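You operate a simulated robot arm through the tools that you are given. There is no shell and no other tool.

You run a simulated robot arm. Do the job below in one go: nothing can be reset, and whatever is moved stays where it is left.

TASK
Push the ORDERS strip all the way into the silver holder, then tighten the brass screw.
Fine: it lies on the feed plate; keep the holder clamped while you push; open the clamp after.
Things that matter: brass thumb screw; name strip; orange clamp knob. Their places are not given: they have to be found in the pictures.

The check looks at the end state, three seconds after you hand in, the way a careful person would. Anything else that was tipped, shoved, dropped, spilled or broken makes it a failure.

THE ROBOT
A 6-joint arm with a two-finger parallel gripper, fixed in place. Base frame: the origin is at the foot of the arm, x ahead of it, y to its left, z up; the work surface is at about z = 0.84. Readings come in m, rad, newtons and seconds.
Its first joint turns from -2.897 to 2.897 rad. Payload 3.43 kg.
Tool frame: the origin (TCP) lies between the finger pads and is the grasp point; the fingertips stand 0.034 m ahead of it; z points along the fingers, y is the line along which they close. The gripper opens to 0.128 m. The fingers are 0.024 m wide and 0.012 m thick; the gripper's body (0.048 by 0.13 m) begins 0.096 m behind the TCP.
Orientation is that of the tool frame in the base frame, as a unit quaternion [x, y, z, w]. With the fingers straight down and closing along the base's y, the tool's x points along the base's -x, its y along +y and its z along -z.

THE INTERFACE
- The arm moves only by the tool arm_command. Its argument "steps" is a list of rows, each an object (a shift or turn left out is 0, a gripper value left out holds the last) with "linear": the shift along the tool's x, y, z in units of 20 mm (1.0 is 20 mm), a list of three; "delta_rot": the turn, a rotation vector about the tool's x, y, z in units of 8 degrees (1.0 is 8 degrees), a list of three; "grip": the closure, from 0 (fully open) to 1 (shut). In form: [{"linear": [x, y, z], "delta_rot": [rx, ry, rz], "grip": grip}, ...]. A call has 1 to 20 rows; each row shifts and turns the commanded pose from where the row before left it, along the tool's axes as they then stand. A call with a number of a shift or a turn outside -1 to 1 is refused whole. Rows are played at 5 a second. More than 0.05 m and 0.15 rad between two rows, or a gripper value outside its range, and nothing of the call is played. Where a pose cannot be reached the arm comes as near as it can. A force on the tool above 40 N (or 10 N above the force at the start of the call, whichever is more), or a blocked arm, ends the call early, and 0.2 s more pass. Each finger travels about 0.153 m/s and halts on what it meets, pressing with about 37 N; the grip force reading is that of the motor and also rises with nothing between the fingers. The clock runs only during rows and for 0.2 s after the last one: add rows that do not move to give the fingers time. The reply holds the time, the measured pose of the TCP, the force on the tool along the base axes, the opening and the grip force, in the units named above and with some noise, with the torque about the TCP (base axes, N m) and any sound that the robot's microphone picked up.
- Cameras (640 x 400 px; columns grow to the right, rows downward): "scene" is fixed at [0.2181, 0.5013, 1.4445]; the picture's right is [-0.11, -0.99, 0.00], its down [-0.74, 0.08, -0.67] and it looks along [0.67, -0.07, -0.74] (base axes); focal length 285 px, centre (320, 200). "wrist" rides on the gripper at [0.076, -0.011, -0.16] in the tool frame; the picture's right is [0.15, 0.99, 0.00], its down [-0.88, 0.13, -0.46] and it looks along [-0.45, 0.07, 0.89] (tool axes); focal length 234 px, centre (320, 200).
- capture(camera): a new picture of that camera. It takes no simulated time.
- probe_pixels(camera, pixels): there is no depth. For up to 12 entries [column, row, z] of the newest picture of that camera ("zoom" is the newest enlarged one), the place [x, y] in the base frame at which the ray of that pixel passes the height z, good to about 0.002 m. It takes no simulated time.
- zoom(camera, box): a new picture of the part [left, top, right, bottom] of that camera's present view, enlarged. It takes no simulated time.
- close_job(): hands the job in; it is judged then, once.

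Open the gripper and draw the arm clear of the work before you hand the job in, unless the task says otherwise.

The tools are called after "Call:" as a command line: name --argument value ..., lists and objects as JSON in quotes. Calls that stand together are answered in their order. arm_command: Moves the arm, as the interface text tells. Its arguments: {"type":"object","properties":{"steps":{"type":"array","items":{"type":"object","properties":{"linear":{"type":"array","items":{"type":"number"}},"delta_rot":{"type":"array","items":{"type":"number"}},"grip":{"type":"number"}}}}},"required":["steps"]} The other tools are called the same way: capture (camera) takes a picture; probe_pixels (camera, pixels) gives the place at which the rays of pixels pass given heights; zoom (camera, box) takes an enlarged picture of a part of a camera's view; close_job () hands the job in.

At the start:

```text
t: 0.0
position: [0.6317, 0.2461, 1.1666]
tool_rot: [0.0, 1.0, 0.0, 0.001]
contact_force: [-1.0, -0.5, 0.9]
torque: [0.03, 0.0, 0.03]
width: 0.1281
grasp_force: 0.0
```

scene: 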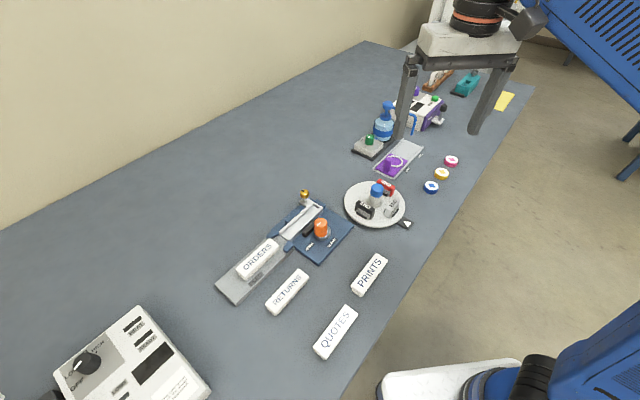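
wrist: 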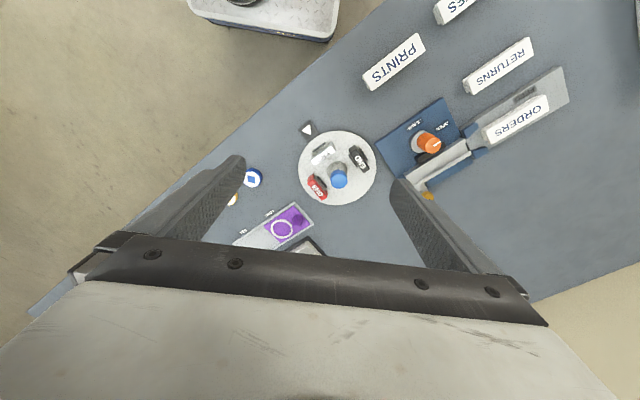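

The scene picture shows the ORDERS strip near (257,258) on a grey feed plate, the holder near (300,220), the orange knob at (320,228) and the brass screw at (304,196). I'll zoom in on that area in both cameras.

Call:
zoom --camera "scene" --box '[200, 170, 370, 310]'

Call:
zoom --camera "wrist" --box '[370, 50, 580, 210]'

```text
2.86 times, centred on (285, 240) of scene
```

zoom: 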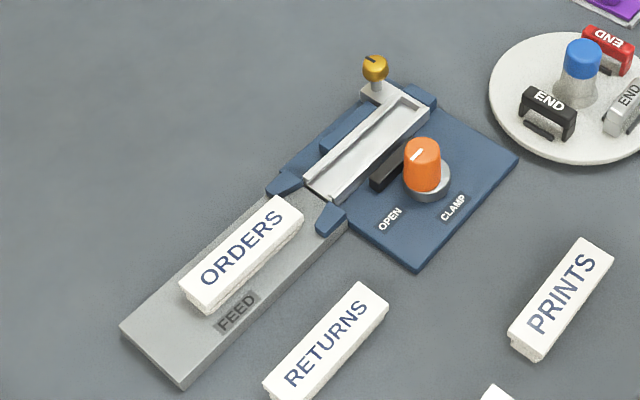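

```text
2.50 times, centred on (475, 130) of wrist
```

zoom: 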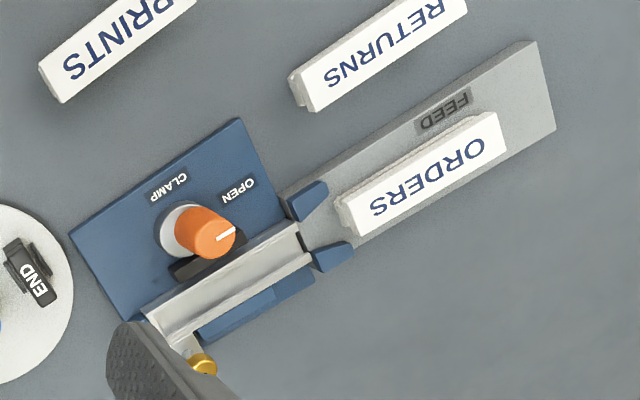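

The knob's white mark seems to point toward OPEN, so the clamp probably has to be turned to CLAMP first. I'll probe the main points in the newest zoomed wrist picture and the scene picture at plausible heights.

Call:
probe_pixels --camera "scene" --pixels '[[321, 236, 0.85], [320, 224, 0.89], [304, 192, 0.87], [304, 192, 0.89], [257, 258, 0.87], [217, 284, 0.845], [245, 303, 0.845], [317, 205, 0.86], [284, 235, 0.86], [355, 222, 0.845], [322, 263, 0.845]]'

Call:
probe_pixels --camera "wrist" --pixels '[[420, 142, 0.85], [428, 143, 0.89], [430, 196, 0.87], [430, 196, 0.89], [515, 120, 0.87], [561, 67, 0.845], [569, 102, 0.845], [425, 180, 0.86], [468, 145, 0.86], [377, 140, 0.845], [443, 97, 0.845]]'

```text
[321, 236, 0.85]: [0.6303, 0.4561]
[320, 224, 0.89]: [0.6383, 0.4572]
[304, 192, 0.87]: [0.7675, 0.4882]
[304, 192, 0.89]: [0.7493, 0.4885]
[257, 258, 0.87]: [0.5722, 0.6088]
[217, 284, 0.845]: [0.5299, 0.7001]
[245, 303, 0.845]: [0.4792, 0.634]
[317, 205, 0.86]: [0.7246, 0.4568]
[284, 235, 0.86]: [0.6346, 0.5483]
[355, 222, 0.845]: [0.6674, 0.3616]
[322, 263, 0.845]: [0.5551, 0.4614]
```

```text
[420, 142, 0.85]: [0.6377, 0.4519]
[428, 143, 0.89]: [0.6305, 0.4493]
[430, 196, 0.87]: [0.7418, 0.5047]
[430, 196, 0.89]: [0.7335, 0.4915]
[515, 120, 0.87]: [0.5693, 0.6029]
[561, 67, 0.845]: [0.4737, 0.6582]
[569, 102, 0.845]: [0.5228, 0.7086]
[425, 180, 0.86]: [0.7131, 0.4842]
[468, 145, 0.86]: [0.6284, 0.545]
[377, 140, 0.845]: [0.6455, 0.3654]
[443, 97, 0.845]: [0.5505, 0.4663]
```

Both cameras agree: knob at about (0.635,0.453), screw near (0.745,0.49), strip near (0.57,0.605). I'll move the arm over toward (0.50,0.51), staying high, to get a closer view from the wrist camera.

Call:
arm_command --steps '[{"linear": [0.464, 0.943, 0.25]}, {"linear": [0.464, 0.943, 0.25]}, {"linear": [0.464, 0.943, 0.25]}, {"linear": [0.464, 0.943, 0.25]}, {"linear": [0.464, 0.943, 0.25]}, {"linear": [0.464, 0.943, 0.25]}, {"linear": [0.464, 0.943, 0.25]}, {"linear": [0.464, 0.943, 0.25]}, {"linear": [0.464, 0.943, 0.25]}, {"linear": [0.464, 0.943, 0.25]}, {"linear": [0.464, 0.943, 0.25]}, {"linear": [0.464, 0.943, 0.25]}, {"linear": [0.464, 0.943, 0.25]}, {"linear": [0.464, 0.943, 0.25]}, {}]'

Call:
capture --camera "wrist"

Call:
capture --camera "scene"

```text
t: 3.2
position: [0.4983, 0.5143, 1.0983]
tool_rot: [0.001, 1.0, 0.001, 0.002]
contact_force: [-0.3, -0.3, -1.3]
torque: [0.01, 0.0, -0.01]
width: 0.1282
grasp_force: 0.1
```

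```text
taken
```

wrist: 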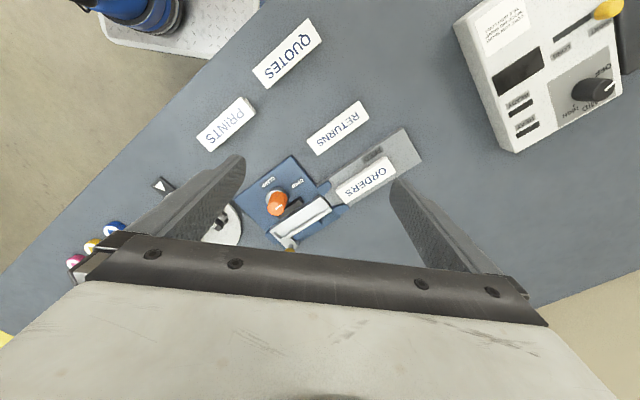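

```text
taken
```

scene: 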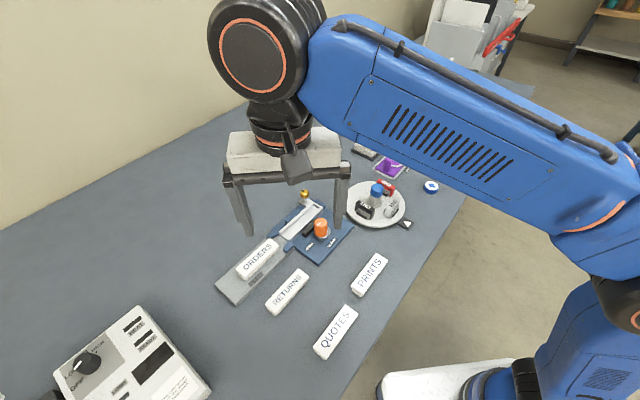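

The work area is now centred around (310,200) in the wrist picture, with nothing blocking it. I'll zoom in to see the knob marking and the holder geometry.

Call:
zoom --camera "wrist" --box '[230, 120, 430, 250]'

Call:
zoom --camera "wrist" --box '[240, 150, 340, 220]'

Call:
zoom --camera "scene" --box '[270, 180, 360, 270]'

```text
3.08 times, centred on (330, 185) of wrist
```

zoom: 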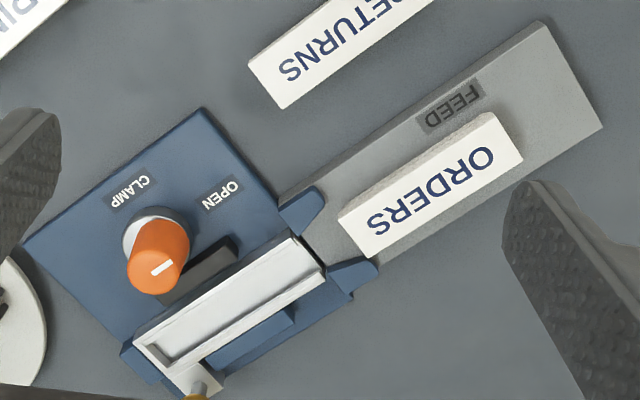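

```text
5.71 times, centred on (290, 185) of wrist
```

zoom: 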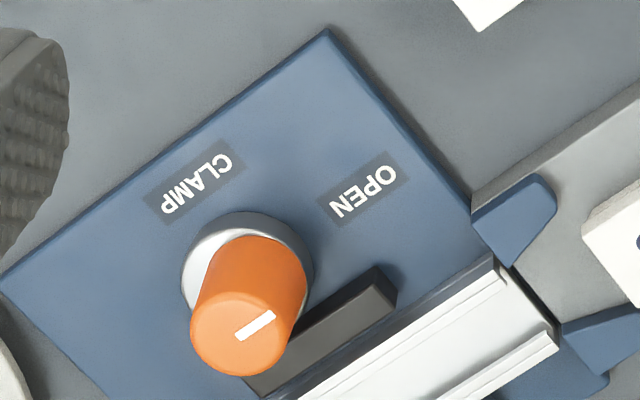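

```text
4.44 times, centred on (315, 225) of scene
```

zoom: 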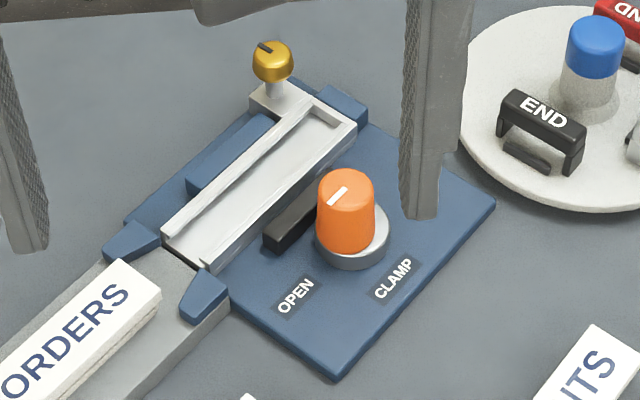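

The knob's white line runs toward OPEN (parallel to the track, toward the feed side), and CLAMP is about 90° counter-clockwise from above. I'll go lower for a closer look so I can measure heights before touching anything.

Call:
arm_command --steps '[{"linear": [-0.5, 0, 0.9]}, {"linear": [-0.5, 0, 0.9]}, {"linear": [-0.5, 0, 0.9]}, {"linear": [-0.5, 0, 0.9]}, {"linear": [-0.2, 0, 0.9]}, {}]'

Call:
capture --camera "wrist"

Call:
zoom --camera "wrist" --box '[200, 60, 440, 210]'

```text
t: 4.6
position: [0.5465, 0.5131, 1.0054]
tool_rot: [0.0, 1.0, 0.0, 0.002]
contact_force: [-0.4, -0.2, 0.0]
torque: [0.01, 0.0, 0.02]
width: 0.1278
grasp_force: 0.1
```

```text
taken
```

wrist: 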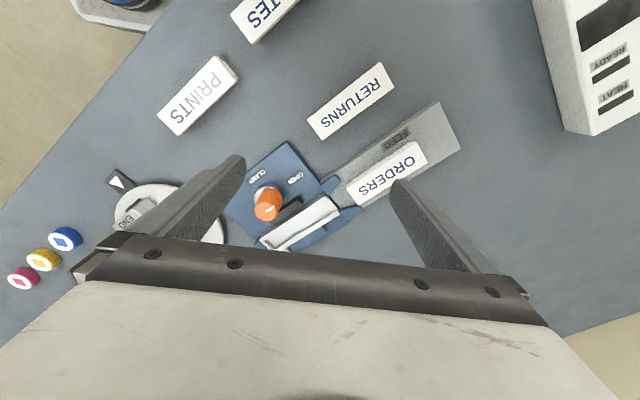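

```text
2.67 times, centred on (320, 135) of wrist
```

zoom: 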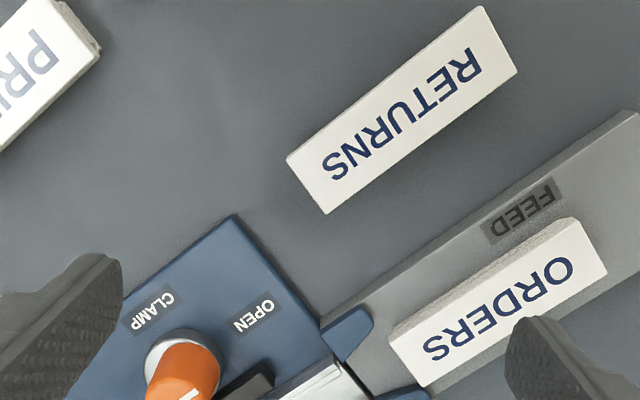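

The area is partly hidden by the fingers, so I'll shift over it and yaw the tool about 42° so the track runs vertically between the fingers in the picture, staying at z≈1.0.

Call:
arm_command --steps '[{"linear": [-0.95, 0.37, 0]}, {"linear": [-0.95, 0.37, 0]}, {"linear": [-0.95, 0.37, 0]}, {"linear": [-0.95, 0.37, 0]}, {"linear": [-0.95, 0.37, 0]}, {"delta_rot": [0, 0, 0.875]}, {"delta_rot": [0, 0, 0.875]}, {"delta_rot": [0, 0, 0.875]}, {"delta_rot": [0, 0, 0.875]}, {"delta_rot": [0, 0, 0.875]}, {"delta_rot": [0, 0, 0.875]}, {}]'

Call:
capture --camera "wrist"

Call:
zoom --camera "wrist" --box '[220, 60, 420, 240]'

```text
t: 7.2
position: [0.6405, 0.5495, 1.0068]
tool_rot: [0.359, 0.933, 0.001, 0.002]
contact_force: [0.0, 0.2, -0.1]
torque: [0.0, 0.03, -0.02]
width: 0.1279
grasp_force: 0.0
```

```text
taken
```

wrist: 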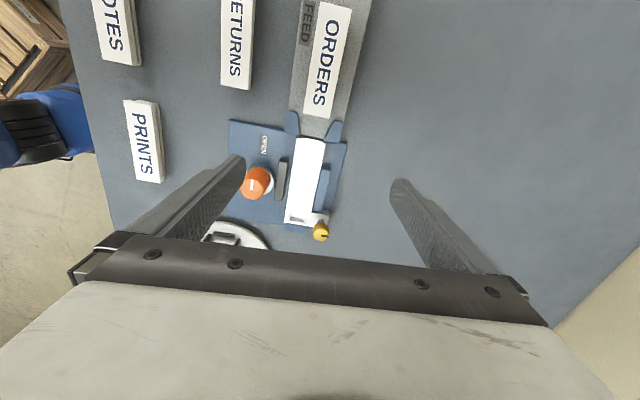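

```text
2.22 times, centred on (320, 150) of wrist
```

zoom: 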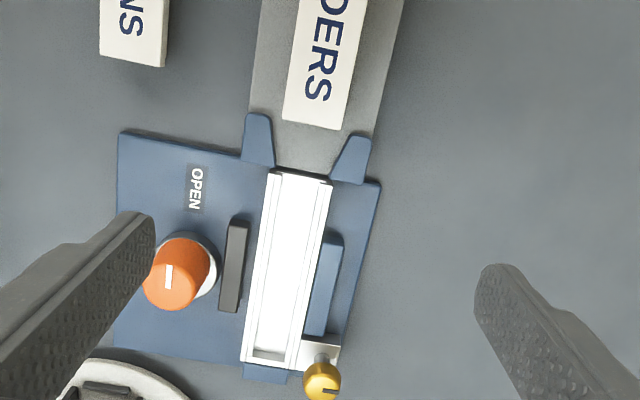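

Now the whole fixture is visible: knob top near zoom (172,285), black clamp bar (233,265), holder channel from (300,175) to (268,360), screw head (321,380), strip's front edge (284,118)-(343,130). I'll probe these at several heights and capture the scene for triangulation.

Call:
probe_pixels --camera "zoom" --pixels '[[172, 285, 0.88], [172, 285, 0.9], [321, 378, 0.87], [321, 378, 0.89], [284, 118, 0.86], [343, 130, 0.86], [270, 172, 0.855], [332, 183, 0.855], [242, 360, 0.855], [294, 370, 0.855], [233, 265, 0.855], [207, 262, 0.85]]'

Call:
capture --camera "scene"

Call:
zoom --camera "scene" --box '[210, 180, 360, 310]'

```text
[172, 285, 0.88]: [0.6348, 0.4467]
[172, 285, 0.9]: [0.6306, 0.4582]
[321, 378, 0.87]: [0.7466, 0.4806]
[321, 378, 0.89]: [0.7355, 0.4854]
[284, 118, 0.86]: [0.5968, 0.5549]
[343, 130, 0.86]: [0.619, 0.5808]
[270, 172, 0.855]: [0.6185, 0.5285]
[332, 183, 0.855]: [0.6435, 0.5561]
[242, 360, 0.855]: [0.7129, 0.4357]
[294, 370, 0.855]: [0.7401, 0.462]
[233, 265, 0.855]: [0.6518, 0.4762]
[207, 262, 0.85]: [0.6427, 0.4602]
```

```text
taken
```

scene: 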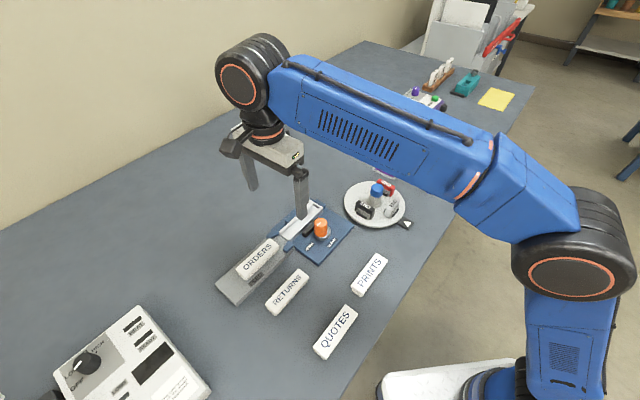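

```text
3.08 times, centred on (285, 245) of scene
```

zoom: 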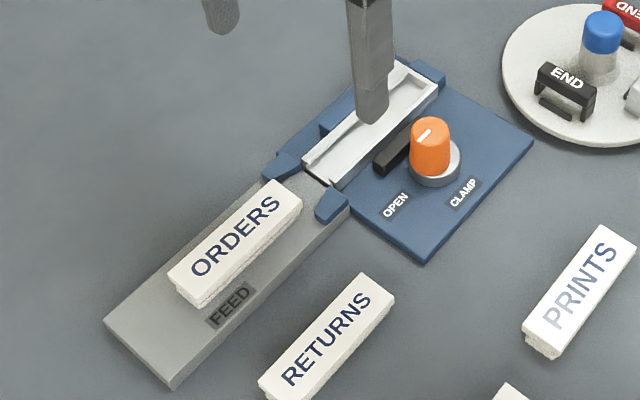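

Holder axis runs at about −44.4° with the two walls about 37 mm apart. I'll probe the same features in the scene zoom (knob top (431,130), strip corners, holder corners) to fix their heights.

Call:
probe_pixels --camera "zoom" --pixels '[[431, 130, 0.88], [431, 130, 0.9], [302, 203, 0.86], [302, 203, 0.87], [168, 272, 0.86], [194, 297, 0.86], [274, 181, 0.86], [303, 163, 0.855], [342, 189, 0.855], [440, 87, 0.855], [438, 178, 0.845], [104, 322, 0.845]]'

Call:
zoom --camera "scene" --box '[215, 225, 305, 305]'

```text
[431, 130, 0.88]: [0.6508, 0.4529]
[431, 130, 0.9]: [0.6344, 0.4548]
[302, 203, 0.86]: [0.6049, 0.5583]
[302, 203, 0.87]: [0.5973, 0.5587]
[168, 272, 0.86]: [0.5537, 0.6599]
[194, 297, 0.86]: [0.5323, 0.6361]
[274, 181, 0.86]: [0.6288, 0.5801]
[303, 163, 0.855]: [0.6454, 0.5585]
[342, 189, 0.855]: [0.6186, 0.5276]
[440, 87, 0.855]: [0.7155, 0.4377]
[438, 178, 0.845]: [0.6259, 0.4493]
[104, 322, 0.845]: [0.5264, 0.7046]
```

```text
5.00 times, centred on (260, 265) of scene
```

zoom: 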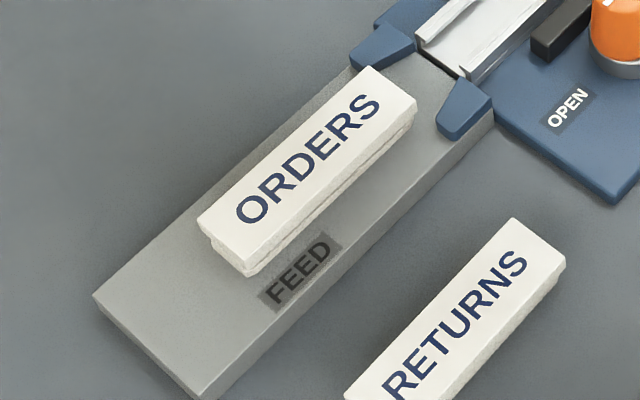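

Triangulation puts the knob axis near (0.633,0.456) with its top at z≈0.90, holder wall tops ≈0.855 and strip top ≈0.87. I'll move above the knob, align the yaw with the track, and close the fingers to about 60 mm, still well above everything.

Call:
arm_command --steps '[{"linear": [-0.57, -0.744, 0], "delta_rot": [0, 0, 0.0]}, {"linear": [-0.57, -0.744, 0], "grip": 0.5}, {"linear": [-0.57, -0.744, 0], "grip": 0.5}, {"linear": [-0.57, -0.744, 0], "grip": 0.5}, {"linear": [-0.57, -0.744, 0], "grip": 0.5}, {"delta_rot": [0, 0, 0.29], "grip": 0.5}, {"linear": [0, 0, 0.8], "grip": 0.5}, {"linear": [0, 0, 0.8], "grip": 0.5}, {"grip": 0.5}]'

Call:
capture --camera "wrist"

Call:
zoom --camera "wrist" --box '[240, 80, 440, 240]'

Call:
zoom --camera "scene" --box '[250, 150, 400, 280]'

```text
t: 9.2
position: [0.6348, 0.4567, 0.9744]
tool_rot: [0.377, 0.926, 0.0, 0.001]
contact_force: [-0.7, 1.0, 0.3]
torque: [0.0, -0.03, 0.02]
width: 0.0642
grasp_force: 0.1
```

```text
taken
```

wrist: 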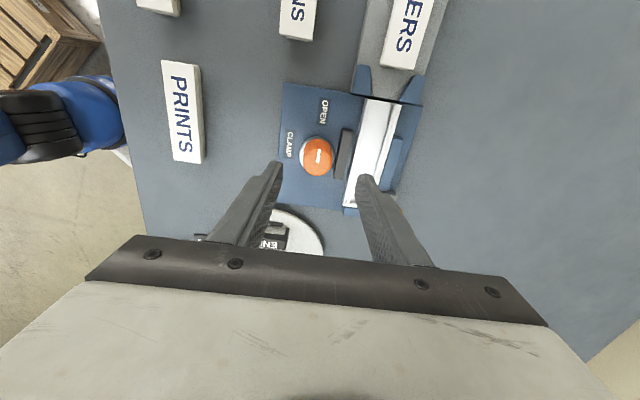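

```text
2.50 times, centred on (340, 160) of wrist
```

zoom: 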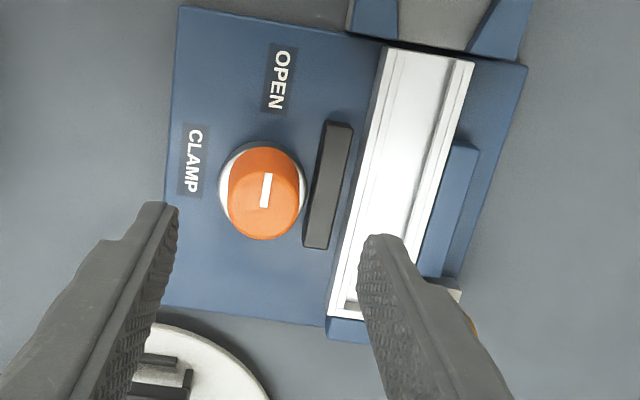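

```text
3.08 times, centred on (325, 215) of scene
```

zoom: 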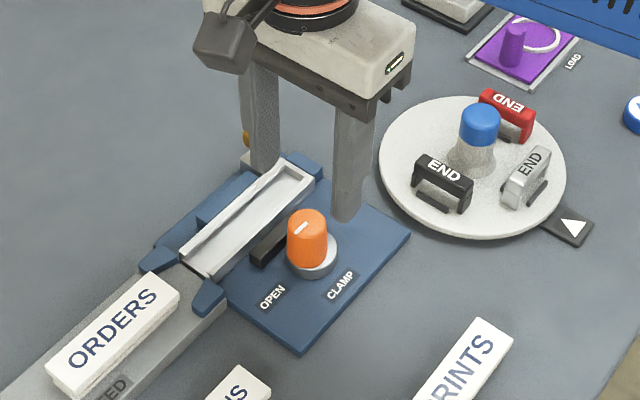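

The knob is centred within 2 mm: it shows at wrist column 317.6, row 162, against the expected 319.5, row 162. I'll correct −2 mm along tool y and lower to TCP z≈0.914 (fingertips 0.88, above the black bar), then check.

Call:
arm_command --steps '[{"linear": [0, -0.1, 0.75], "grip": 0.5}, {"linear": [0, 0, 0.75], "grip": 0.5}, {"linear": [0, 0, 0.75], "grip": 0.5}, {"linear": [0, 0, 0.75], "grip": 0.5}, {"grip": 0.5}]'

Call:
capture --camera "wrist"

Call:
zoom --camera "scene" --box '[250, 150, 400, 280]'

```text
t: 10.4
position: [0.6325, 0.4535, 0.9146]
tool_rot: [0.377, 0.926, 0.0, 0.001]
contact_force: [-0.6, -0.1, 0.5]
torque: [-0.02, 0.01, 0.02]
width: 0.0639
grasp_force: 0.1
```

```text
taken
```

wrist: 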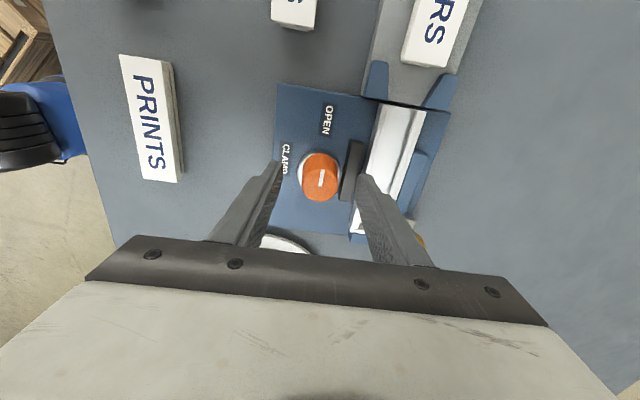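

```text
3.08 times, centred on (325, 215) of scene
```

zoom: 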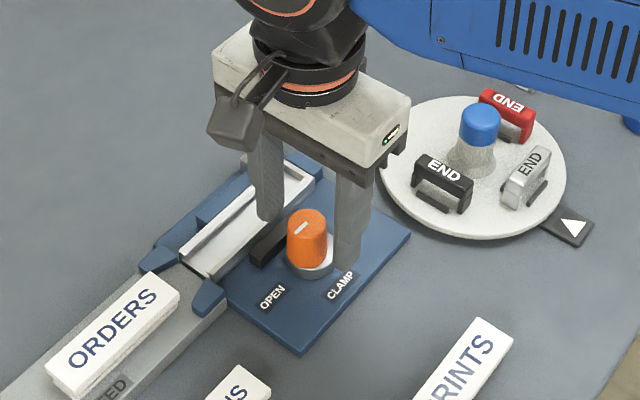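

The fingers straddle the knob (knob near (320,180), fingers at columns ~275 and ~365) and clear the bar. I'll close on the knob.

Call:
arm_command --steps '[{"grip": 0.7}, {"grip": 0.85}, {"grip": 0.85}, {"grip": 0.85}]'

Call:
zoom --camera "wrist" --box '[240, 80, 440, 240]'

```text
t: 11.4
position: [0.6339, 0.4533, 0.9157]
tool_rot: [0.377, 0.926, 0.0, 0.001]
contact_force: [-4.9, -4.5, -3.1]
torque: [-0.17, 0.19, 0.04]
width: 0.0311
grasp_force: 44.8
```

```text
2.50 times, centred on (340, 160) of wrist
```

zoom: 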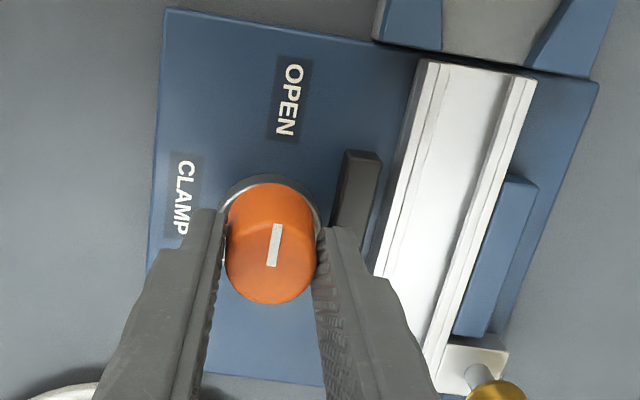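

The knob is held (width 31 mm), with a small side load of about 6.6 N toward −n. I'll relieve that with a 1 mm shift and start turning counter-clockwise (negative about tool z) by 24°.

Call:
arm_command --steps '[{"linear": [0, -0.05, 0], "grip": 0.85}, {"delta_rot": [0, 0, -0.5]}, {"delta_rot": [0, 0, -0.5]}, {"delta_rot": [0, 0, -1]}, {"delta_rot": [0, 0, -1]}, {}]'

Call:
zoom --camera "wrist" --box '[240, 80, 440, 240]'

```text
t: 12.8
position: [0.6326, 0.4539, 0.9158]
tool_rot: [0.175, 0.985, 0.001, 0.002]
contact_force: [12.3, 21.0, 7.6]
torque: [0.93, 0.13, -0.04]
width: 0.0309
grasp_force: 45.3
```

```text
2.50 times, centred on (340, 160) of wrist
```

zoom: 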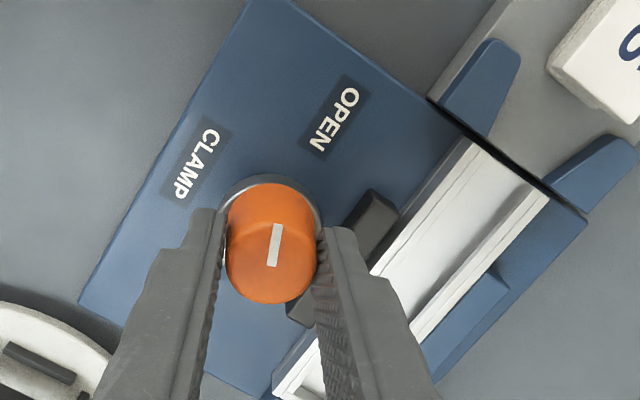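

The knob turned with the gripper (24°). Side load is now about 24 N along +y of the tool, so I'll nudge the tool +0.7 mm along y to re-centre before continuing.

Call:
arm_command --steps '[{"linear": [0, 0.04, 0]}, {}]'

```text
t: 13.4
position: [0.6331, 0.4539, 0.9156]
tool_rot: [0.176, 0.984, 0.001, 0.002]
contact_force: [11.3, 18.2, 10.8]
torque: [0.61, -0.28, 0.0]
width: 0.031
grasp_force: 44.9
```

The load dropped only slightly per 0.8 mm, so the compliance is soft; I'll shift a further 2 mm along +y and read again.

Call:
arm_command --steps '[{"linear": [0, 0.1, 0]}, {}]'

```text
t: 14.0
position: [0.6331, 0.4541, 0.9158]
tool_rot: [0.177, 0.984, -0.001, 0.001]
contact_force: [16.1, -4.9, 12.4]
torque: [-0.33, -0.55, 0.03]
width: 0.0311
grasp_force: 44.8
```

Now the y-load is zero and the remaining load is about 17 N along −tool x and 12 N up. I'll relieve these with small shifts (−1.2 mm x, 1 mm up).

Call:
arm_command --steps '[{"linear": [-0.06, 0, -0.04]}, {}]'

```text
t: 14.6
position: [0.6326, 0.4551, 0.9164]
tool_rot: [0.177, 0.984, 0.0, 0.0]
contact_force: [6.5, -15.9, 9.4]
torque: [-0.91, -0.67, 0.05]
width: 0.0309
grasp_force: 45.2
```

Loads are now moderate (about 13 N along −y, 12 N along −x). I'll make a small counter-shift and keep turning counter-clockwise another 24°.

Call:
arm_command --steps '[{"linear": [-0.03, -0.05, -0.03]}, {"delta_rot": [0, 0, -1]}, {"delta_rot": [0, 0, -1]}, {"delta_rot": [0, 0, -1]}, {}]'

Call:
zoom --camera "wrist" --box '[240, 80, 440, 240]'

```text
t: 15.8
position: [0.6331, 0.4532, 0.9152]
tool_rot: [-0.034, 0.999, -0.001, 0.0]
contact_force: [-14.2, 2.5, -18.8]
torque: [0.12, 0.71, 0.04]
width: 0.0311
grasp_force: 45.2
```

```text
2.50 times, centred on (340, 160) of wrist
```

zoom: 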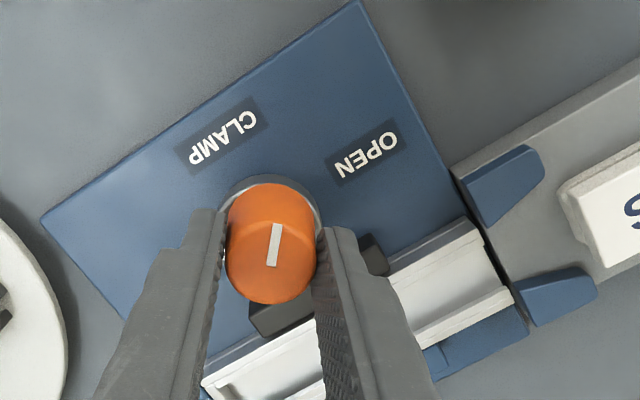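

48° turned so far, mark now between OPEN and CLAMP; loads are −14 N in x and −19 N in z. I'll relieve and turn 24° more.

Call:
arm_command --steps '[{"linear": [0.04, 0, 0.045]}, {"delta_rot": [0, 0, -1]}, {"delta_rot": [0, 0, -1]}, {"delta_rot": [0, 0, -1]}, {}]'

Call:
zoom --camera "wrist" --box '[240, 80, 440, 240]'

```text
t: 17.0
position: [0.6328, 0.4558, 0.9159]
tool_rot: [-0.24, 0.971, -0.001, 0.001]
contact_force: [-17.5, 13.8, -18.5]
torque: [0.42, 0.78, -0.02]
width: 0.0312
grasp_force: 44.9
```

```text
2.50 times, centred on (340, 160) of wrist
```

zoom: 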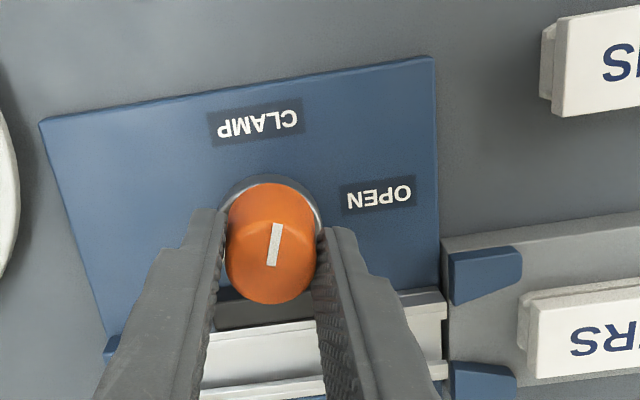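

72° turned; the bar is moving against the holder. I'll relieve again and turn the last ~18° toward CLAMP.

Call:
arm_command --steps '[{"linear": [0.03, 0.06, 0.045]}, {"delta_rot": [0, 0, -0.75]}, {"delta_rot": [0, 0, -0.75]}, {"delta_rot": [0, 0, -0.75]}, {}]'

Call:
capture --camera "wrist"

Call:
zoom --camera "wrist" --box '[240, 80, 440, 240]'

```text
t: 18.2
position: [0.6316, 0.4554, 0.9144]
tool_rot: [-0.389, 0.921, 0.0, 0.002]
contact_force: [10.8, 20.0, 9.5]
torque: [0.95, -0.7, -0.03]
width: 0.0312
grasp_force: 45.5
```

```text
taken
```

wrist: 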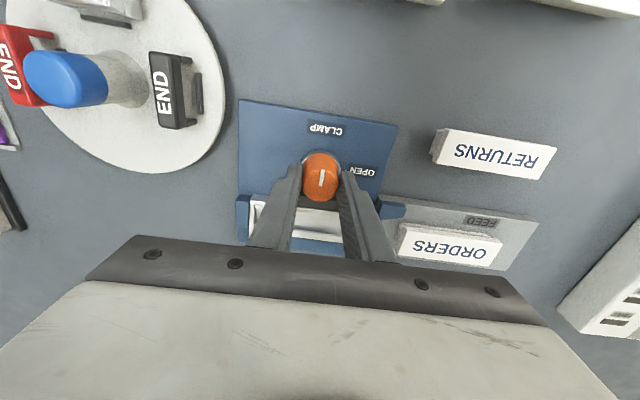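

```text
2.50 times, centred on (340, 160) of wrist
```

zoom: 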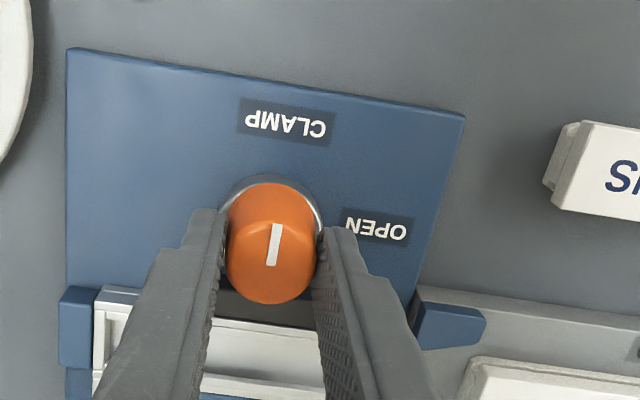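

The tool has turned 90°, and the mark points at the CLAMP label. I'll open the fingers, rise, and inspect whether the bar is against the holder.

Call:
arm_command --steps '[{"grip": 0.5}, {"grip": 0.5}, {"linear": [0, 0, -1]}, {"linear": [0, 0, -1]}, {"linear": [0, 0, -1]}, {"linear": [0, 0, -1]}, {"grip": 0.0}, {}, {}]'

Call:
zoom --camera "wrist" --box '[220, 60, 420, 220]'

Call:
zoom --camera "scene" --box '[270, 180, 360, 270]'

```text
t: 20.2
position: [0.6288, 0.4519, 0.9954]
tool_rot: [-0.388, 0.922, 0.0, 0.0]
contact_force: [-0.3, 0.0, -1.0]
torque: [-0.03, 0.0, 0.02]
width: 0.128
grasp_force: 0.1
```

```text
2.50 times, centred on (320, 140) of wrist
```

zoom: 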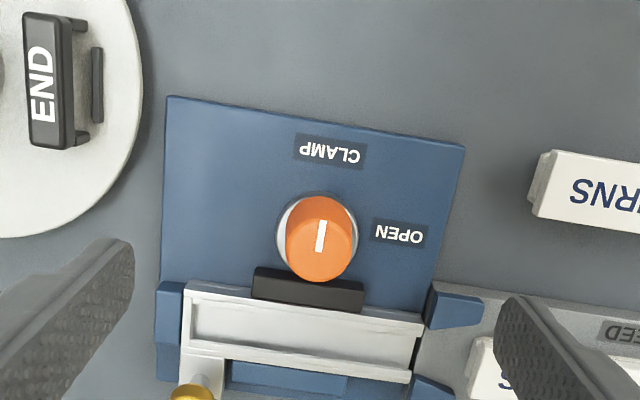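

```text
4.44 times, centred on (315, 225) of scene
```

zoom: 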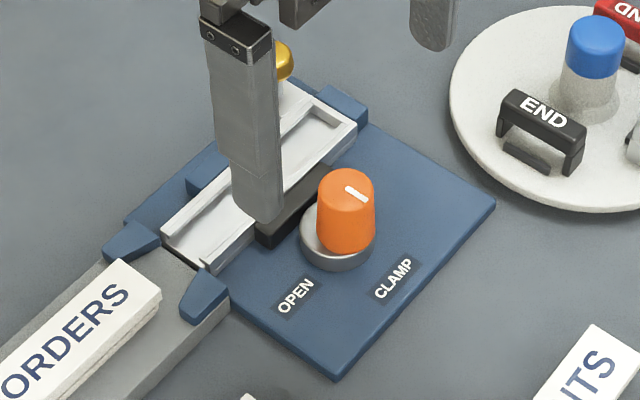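

The bar is now pressed against the holder wall and the mark points to CLAMP. Next I'll move over the ORDERS strip at z≈1.0 and rotate back 90° so the fingers straddle the strip across its width, then look at its alignment with the channel.

Call:
arm_command --steps '[{"linear": [-0.428, 0.889, 0]}, {"linear": [-0.428, 0.889, 0]}, {"linear": [-0.428, 0.889, 0]}, {"linear": [-0.428, 0.889, 0]}, {"linear": [-0.428, 0.889, 0]}, {"linear": [-0.428, 0.889, 0]}, {"linear": [-0.428, 0.889, 0]}, {"linear": [-0.428, 0.889, 0]}, {"delta_rot": [0, 0, 0.9375]}, {"delta_rot": [0, 0, 0.9375]}, {"delta_rot": [0, 0, 0.9375]}, {"delta_rot": [0, 0, 0.9375]}, {"delta_rot": [0, 0, 0.9375]}, {"delta_rot": [0, 0, 0.9375]}, {"delta_rot": [0, 0, 0.9375]}, {"delta_rot": [0, 0, 0.9375]}, {"delta_rot": [0, 0, 0.9375]}, {"delta_rot": [0, 0, 0.9375]}, {"delta_rot": [0, 0, 0.9375]}, {"delta_rot": [0, 0, 0.9375]}]'

Call:
capture --camera "wrist"

Call:
zoom --camera "wrist" --box '[240, 60, 400, 240]'

Call:
zoom --camera "scene" --box '[210, 180, 360, 310]'

```text
t: 24.4
position: [0.5764, 0.6017, 0.996]
tool_rot: [0.378, 0.926, 0.0, 0.001]
contact_force: [0.5, 0.4, -0.3]
torque: [-0.03, 0.0, 0.03]
width: 0.1276
grasp_force: 0.1
```

```text
taken
```

wrist: 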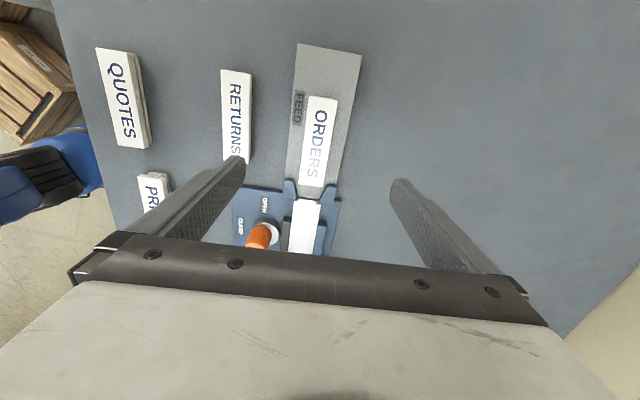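

```text
2.22 times, centred on (320, 150) of wrist
```

zoom: 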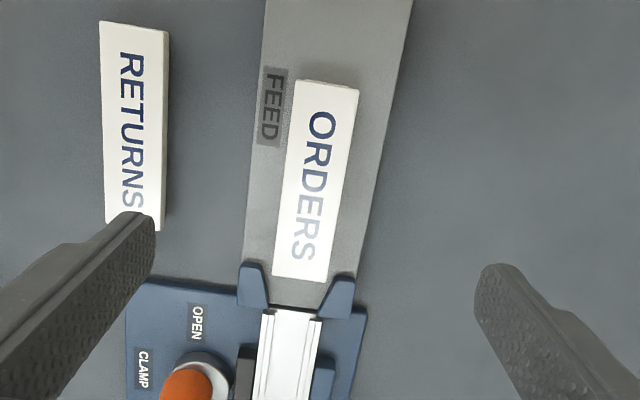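

```text
3.08 times, centred on (285, 245) of scene
```

zoom: 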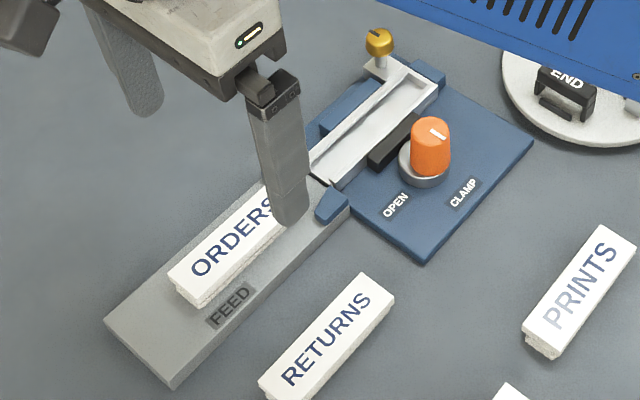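

I have a clear view of the strip between the fingers (corners at zoom (296,81), (358,89), (273,276), (325,283)) and the funnel guides. I'll probe strip corners, guides, and holder walls for alignment.

Call:
probe_pixels --camera "wrist" --pixels '[[309.2, 96.4, 0.87], [337.1, 100.0, 0.87], [298.8, 184.2, 0.87], [322.3, 187.4, 0.87], [293.9, 199.5, 0.855], [320.9, 203.2, 0.855], [296.6, 197.3, 0.86], [318.2, 202.7, 0.86], [297, 44, 0.849], [361.5, 54, 0.849], [287, 178.8, 0.86], [328, 181.5, 0.86]]'

Call:
zoom --camera "wrist" --box '[260, 160, 360, 240]'

```text
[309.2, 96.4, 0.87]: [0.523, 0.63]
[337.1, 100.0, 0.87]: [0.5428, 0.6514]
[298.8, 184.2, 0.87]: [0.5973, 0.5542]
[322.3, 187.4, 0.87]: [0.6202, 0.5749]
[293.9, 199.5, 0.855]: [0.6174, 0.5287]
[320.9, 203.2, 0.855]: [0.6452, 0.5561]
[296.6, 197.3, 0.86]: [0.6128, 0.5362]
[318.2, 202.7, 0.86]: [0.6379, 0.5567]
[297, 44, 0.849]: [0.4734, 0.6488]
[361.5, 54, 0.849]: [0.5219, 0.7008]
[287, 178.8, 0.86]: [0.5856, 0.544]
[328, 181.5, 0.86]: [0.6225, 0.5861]
```

```text
5.00 times, centred on (310, 200) of wrist
```

zoom: 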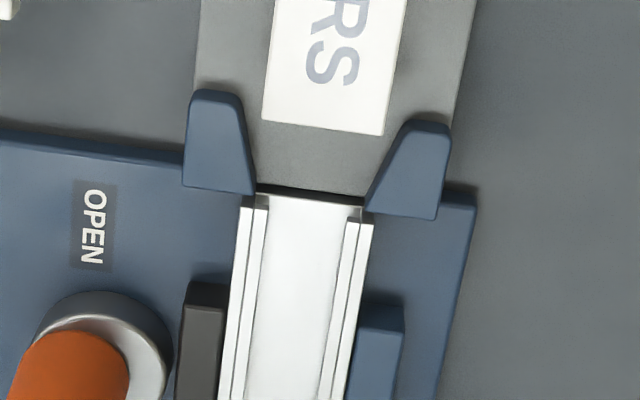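

The strip is already within about 1 mm and 1° of the channel axis (front centre (0.609,0.565), back centre (0.533,0.641), entrance centre (0.631,0.542)). I'll move behind the strip's back end, rotate to the side-viewing yaw and close the fingers, all at z≈1.0.

Call:
arm_command --steps '[{"linear": [0.827, -0.032, 0], "grip": 0.5}, {"linear": [0.827, -0.032, 0], "grip": 1}, {"linear": [0.827, -0.032, 0]}, {"linear": [0.827, -0.032, 0]}, {"linear": [0.827, -0.032, 0]}, {"delta_rot": [0, 0, -0.9375]}, {"delta_rot": [0, 0, -0.9375]}, {"delta_rot": [0, 0, -0.9375]}, {"delta_rot": [0, 0, -0.9375]}, {"delta_rot": [0, 0, -0.9375]}, {"delta_rot": [0, 0, -0.9375]}, {"delta_rot": [0, 0, -0.9375]}, {"delta_rot": [0, 0, -0.9375]}, {"delta_rot": [0, 0, -0.9375]}, {"delta_rot": [0, 0, -0.9375]}, {"delta_rot": [0, 0, -0.9375]}, {"delta_rot": [0, 0, -0.9375]}, {}]'

Call:
capture --camera "wrist"

Call:
capture --camera "scene"

```text
t: 28.2
position: [0.5174, 0.6588, 0.9948]
tool_rot: [-0.389, 0.921, -0.001, 0.001]
contact_force: [0.1, -0.5, 0.7]
torque: [-0.02, 0.0, -0.01]
width: 0.0001
grasp_force: 33.2
```

```text
taken
```

wrist: 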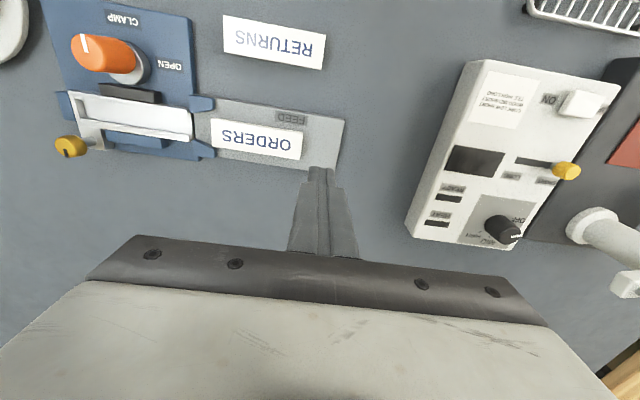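

```text
taken
```

scene: 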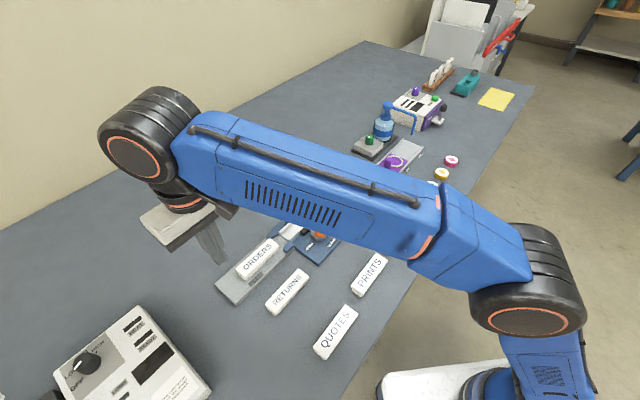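

The fingertips are closed (319,170) just behind the strip's end, with about 12 mm of clearance, and about 2 mm off the axis toward +n. I'll correct that and lower to z≈0.915 first, then check.

Call:
arm_command --steps '[{"linear": [0.1, 0, 1]}, {"linear": [0, 0, 1]}, {"linear": [0, 0, 1]}, {"linear": [0, 0, 1]}, {}]'

Call:
zoom --camera "wrist" --box '[120, 60, 400, 235]'

Call:
zoom --camera "scene" --box '[190, 200, 340, 320]'

```text
t: 29.4
position: [0.5147, 0.6575, 0.9155]
tool_rot: [-0.388, 0.922, 0.0, 0.001]
contact_force: [0.6, 0.0, -0.5]
torque: [0.01, 0.01, 0.0]
width: 0.0
grasp_force: 33.3
```

```text
2.29 times, centred on (260, 148) of wrist
```

zoom: 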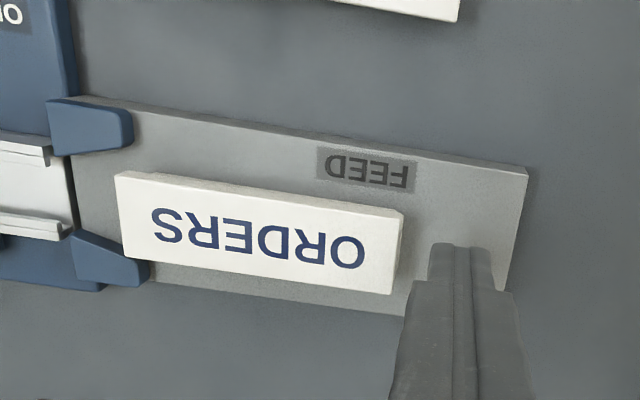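

```text
3.33 times, centred on (265, 260) of scene
```

zoom: 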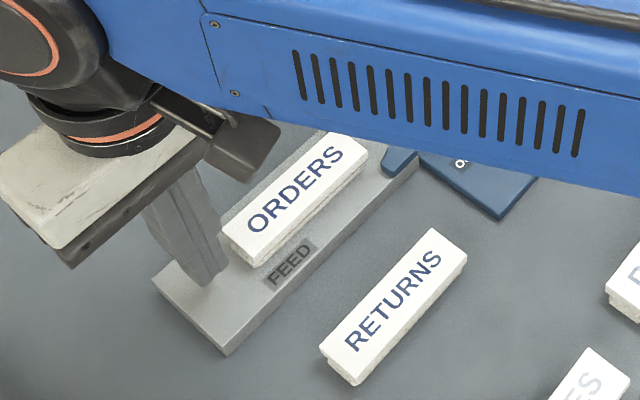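

The finger pair is just behind the strip and over the feed plate. I'll lower to TCP z≈0.893 (tips ≈0.859, about 10 mm above the plate) and make the first small push along −tool y.

Call:
arm_command --steps '[{"linear": [0, 0, 0.56]}, {"linear": [0, 0, 0.56]}, {}, {"linear": [0, -0.3, 0]}, {"linear": [0, -0.3, 0]}, {"linear": [0, -0.3, 0]}, {}]'

Call:
zoom --camera "wrist" --box '[120, 60, 400, 235]'

```text
t: 31.0
position: [0.5298, 0.6434, 0.8915]
tool_rot: [-0.389, 0.921, -0.001, 0.001]
contact_force: [-0.4, -0.1, 0.2]
torque: [-0.03, 0.01, 0.0]
width: 0.0002
grasp_force: 32.7
```

```text
2.29 times, centred on (260, 148) of wrist
```

zoom: 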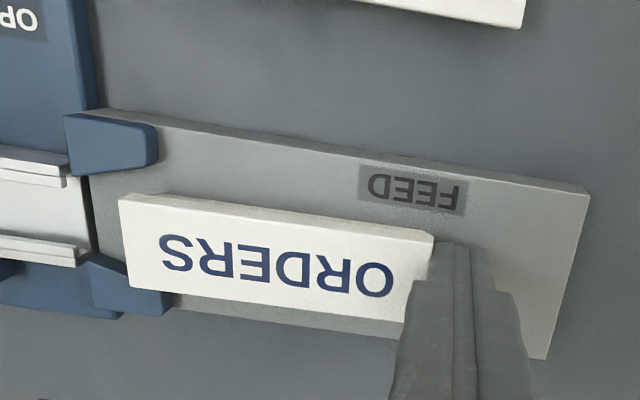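

The finger is in contact and lateral error is under 1 mm. I'll continue pushing about 18 mm to bring the strip's front into the funnel.

Call:
arm_command --steps '[{"linear": [0, -0.3, 0]}, {"linear": [0, -0.3, 0]}, {"linear": [0, -0.3, 0]}, {}]'

Call:
zoom --camera "wrist" --box '[120, 60, 400, 235]'

```text
t: 32.0
position: [0.5404, 0.632, 0.8916]
tool_rot: [-0.388, 0.922, -0.001, 0.001]
contact_force: [0.0, -0.3, 0.7]
torque: [0.03, -0.03, 0.02]
width: 0.0
grasp_force: 33.2
```

```text
2.29 times, centred on (260, 148) of wrist
```

zoom: 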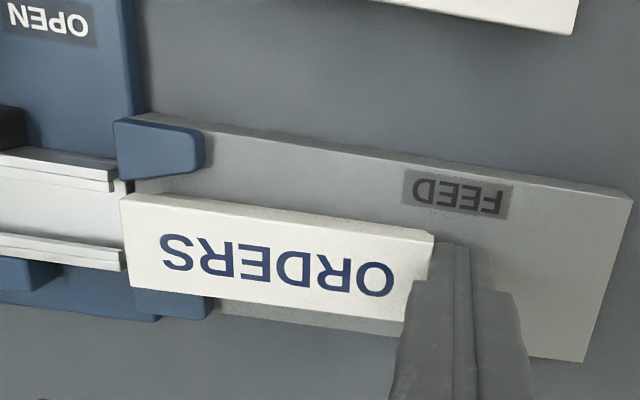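

The strip follows the finger with no load; its front is about 8 mm short of the holder entrance. I'll continue in small 4 mm steps and watch the force.

Call:
arm_command --steps '[{"linear": [0, -0.2, 0]}, {"linear": [0, -0.2, 0]}, {"linear": [0, -0.2, 0]}, {"linear": [0, -0.2, 0]}, {}]'

Call:
zoom --camera "wrist" --box '[120, 60, 400, 235]'

```text
t: 33.2
position: [0.5544, 0.6201, 0.8926]
tool_rot: [-0.389, 0.921, 0.0, 0.001]
contact_force: [-0.1, -0.3, 0.7]
torque: [0.02, 0.0, 0.04]
width: 0.0001
grasp_force: 32.8
```

```text
2.29 times, centred on (260, 148) of wrist
```

zoom: 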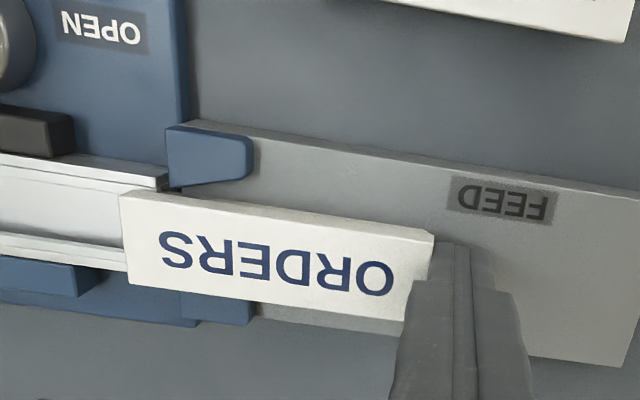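

The strip's front is passing the guides and entering the channel with no resistance. I'll push about 32 mm more.

Call:
arm_command --steps '[{"linear": [0, -0.25, 0]}, {"linear": [0, -0.25, 0]}, {"linear": [0, -0.25, 0]}, {"linear": [0, -0.25, 0]}, {"linear": [0, -0.25, 0]}, {"linear": [0, -0.25, 0]}, {}]'

Call:
zoom --camera "wrist" --box '[120, 60, 400, 235]'

```text
t: 34.8
position: [0.5744, 0.5998, 0.8917]
tool_rot: [-0.388, 0.922, -0.001, 0.001]
contact_force: [-0.6, -0.1, -0.4]
torque: [0.04, 0.01, 0.0]
width: 0.0
grasp_force: 32.7
```

```text
2.29 times, centred on (260, 148) of wrist
```

zoom: 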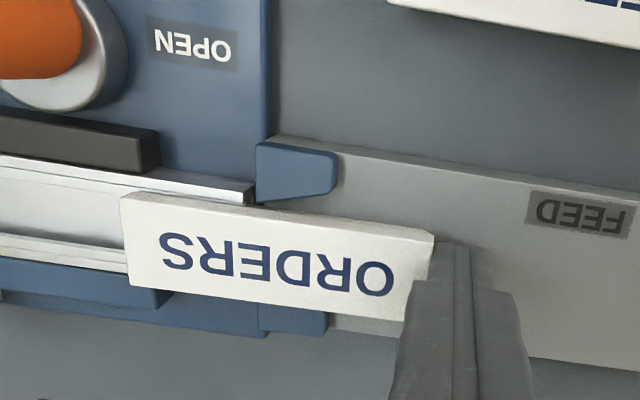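

The strip is about 39 mm in and still straight. Before the finger reaches the holder walls, I'll back off 2 mm and raise 4 mm (tips ≈0.862) so the finger clears the wall tops, then push on.

Call:
arm_command --steps '[{"linear": [0, 0.15, 0]}, {"linear": [0, 0, -0.2]}, {"linear": [0, -0.25, 0]}, {"linear": [0, -0.25, 0]}, {"linear": [0, -0.25, 0]}, {"linear": [0, -0.25, 0]}, {"linear": [0, -0.25, 0]}, {"linear": [0, -0.25, 0]}, {}]'

Call:
zoom --camera "wrist" --box '[120, 60, 400, 235]'

Call:
capture --camera "scene"

```text
t: 36.8
position: [0.5948, 0.5815, 0.897]
tool_rot: [-0.388, 0.922, 0.0, 0.001]
contact_force: [-0.2, -0.1, 0.3]
torque: [0.0, 0.01, 0.0]
width: 0.0001
grasp_force: 33.5
```

```text
2.29 times, centred on (260, 148) of wrist
```

zoom: 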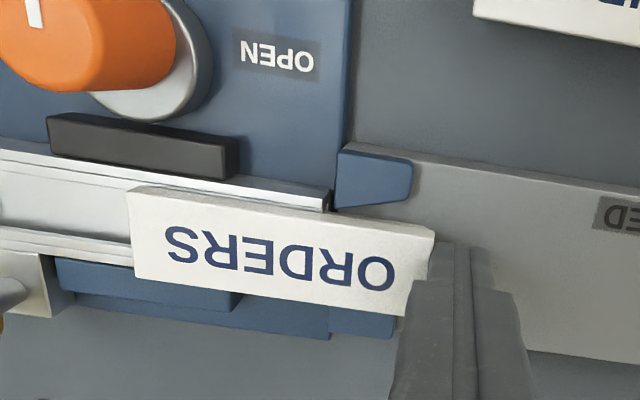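

```text
taken
```

scene: 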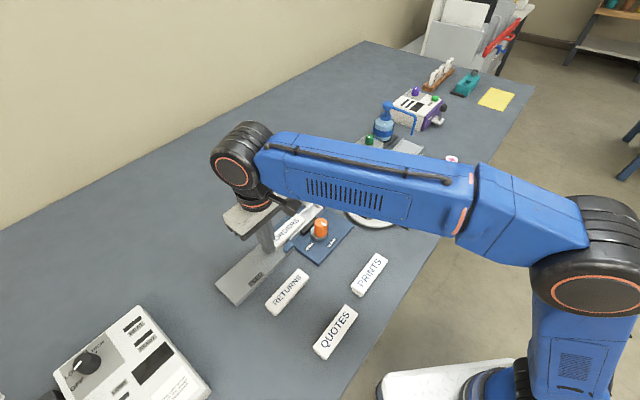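

Still no resistance; strip about 66 mm in and the bar remains against the holder. I'll push 35 mm more.

Call:
arm_command --steps '[{"linear": [0, -0.25, 0]}, {"linear": [0, -0.25, 0]}, {"linear": [0, -0.25, 0]}, {"linear": [0, -0.25, 0]}, {"linear": [0, -0.25, 0]}, {"linear": [0, -0.25, 0]}, {"linear": [0, -0.25, 0]}, {}]'

Call:
zoom --camera "wrist" --box '[120, 60, 400, 235]'

```text
t: 38.6
position: [0.6175, 0.5573, 0.8965]
tool_rot: [-0.388, 0.922, 0.0, 0.001]
contact_force: [-0.3, -0.6, 0.1]
torque: [0.03, 0.02, 0.02]
width: 0.0
grasp_force: 33.1
```

```text
2.29 times, centred on (260, 148) of wrist
```

zoom: 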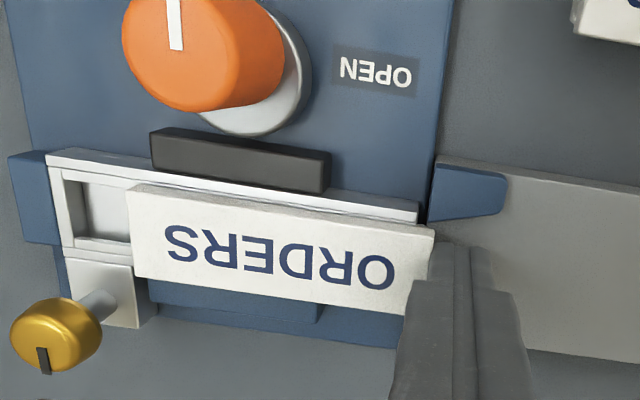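

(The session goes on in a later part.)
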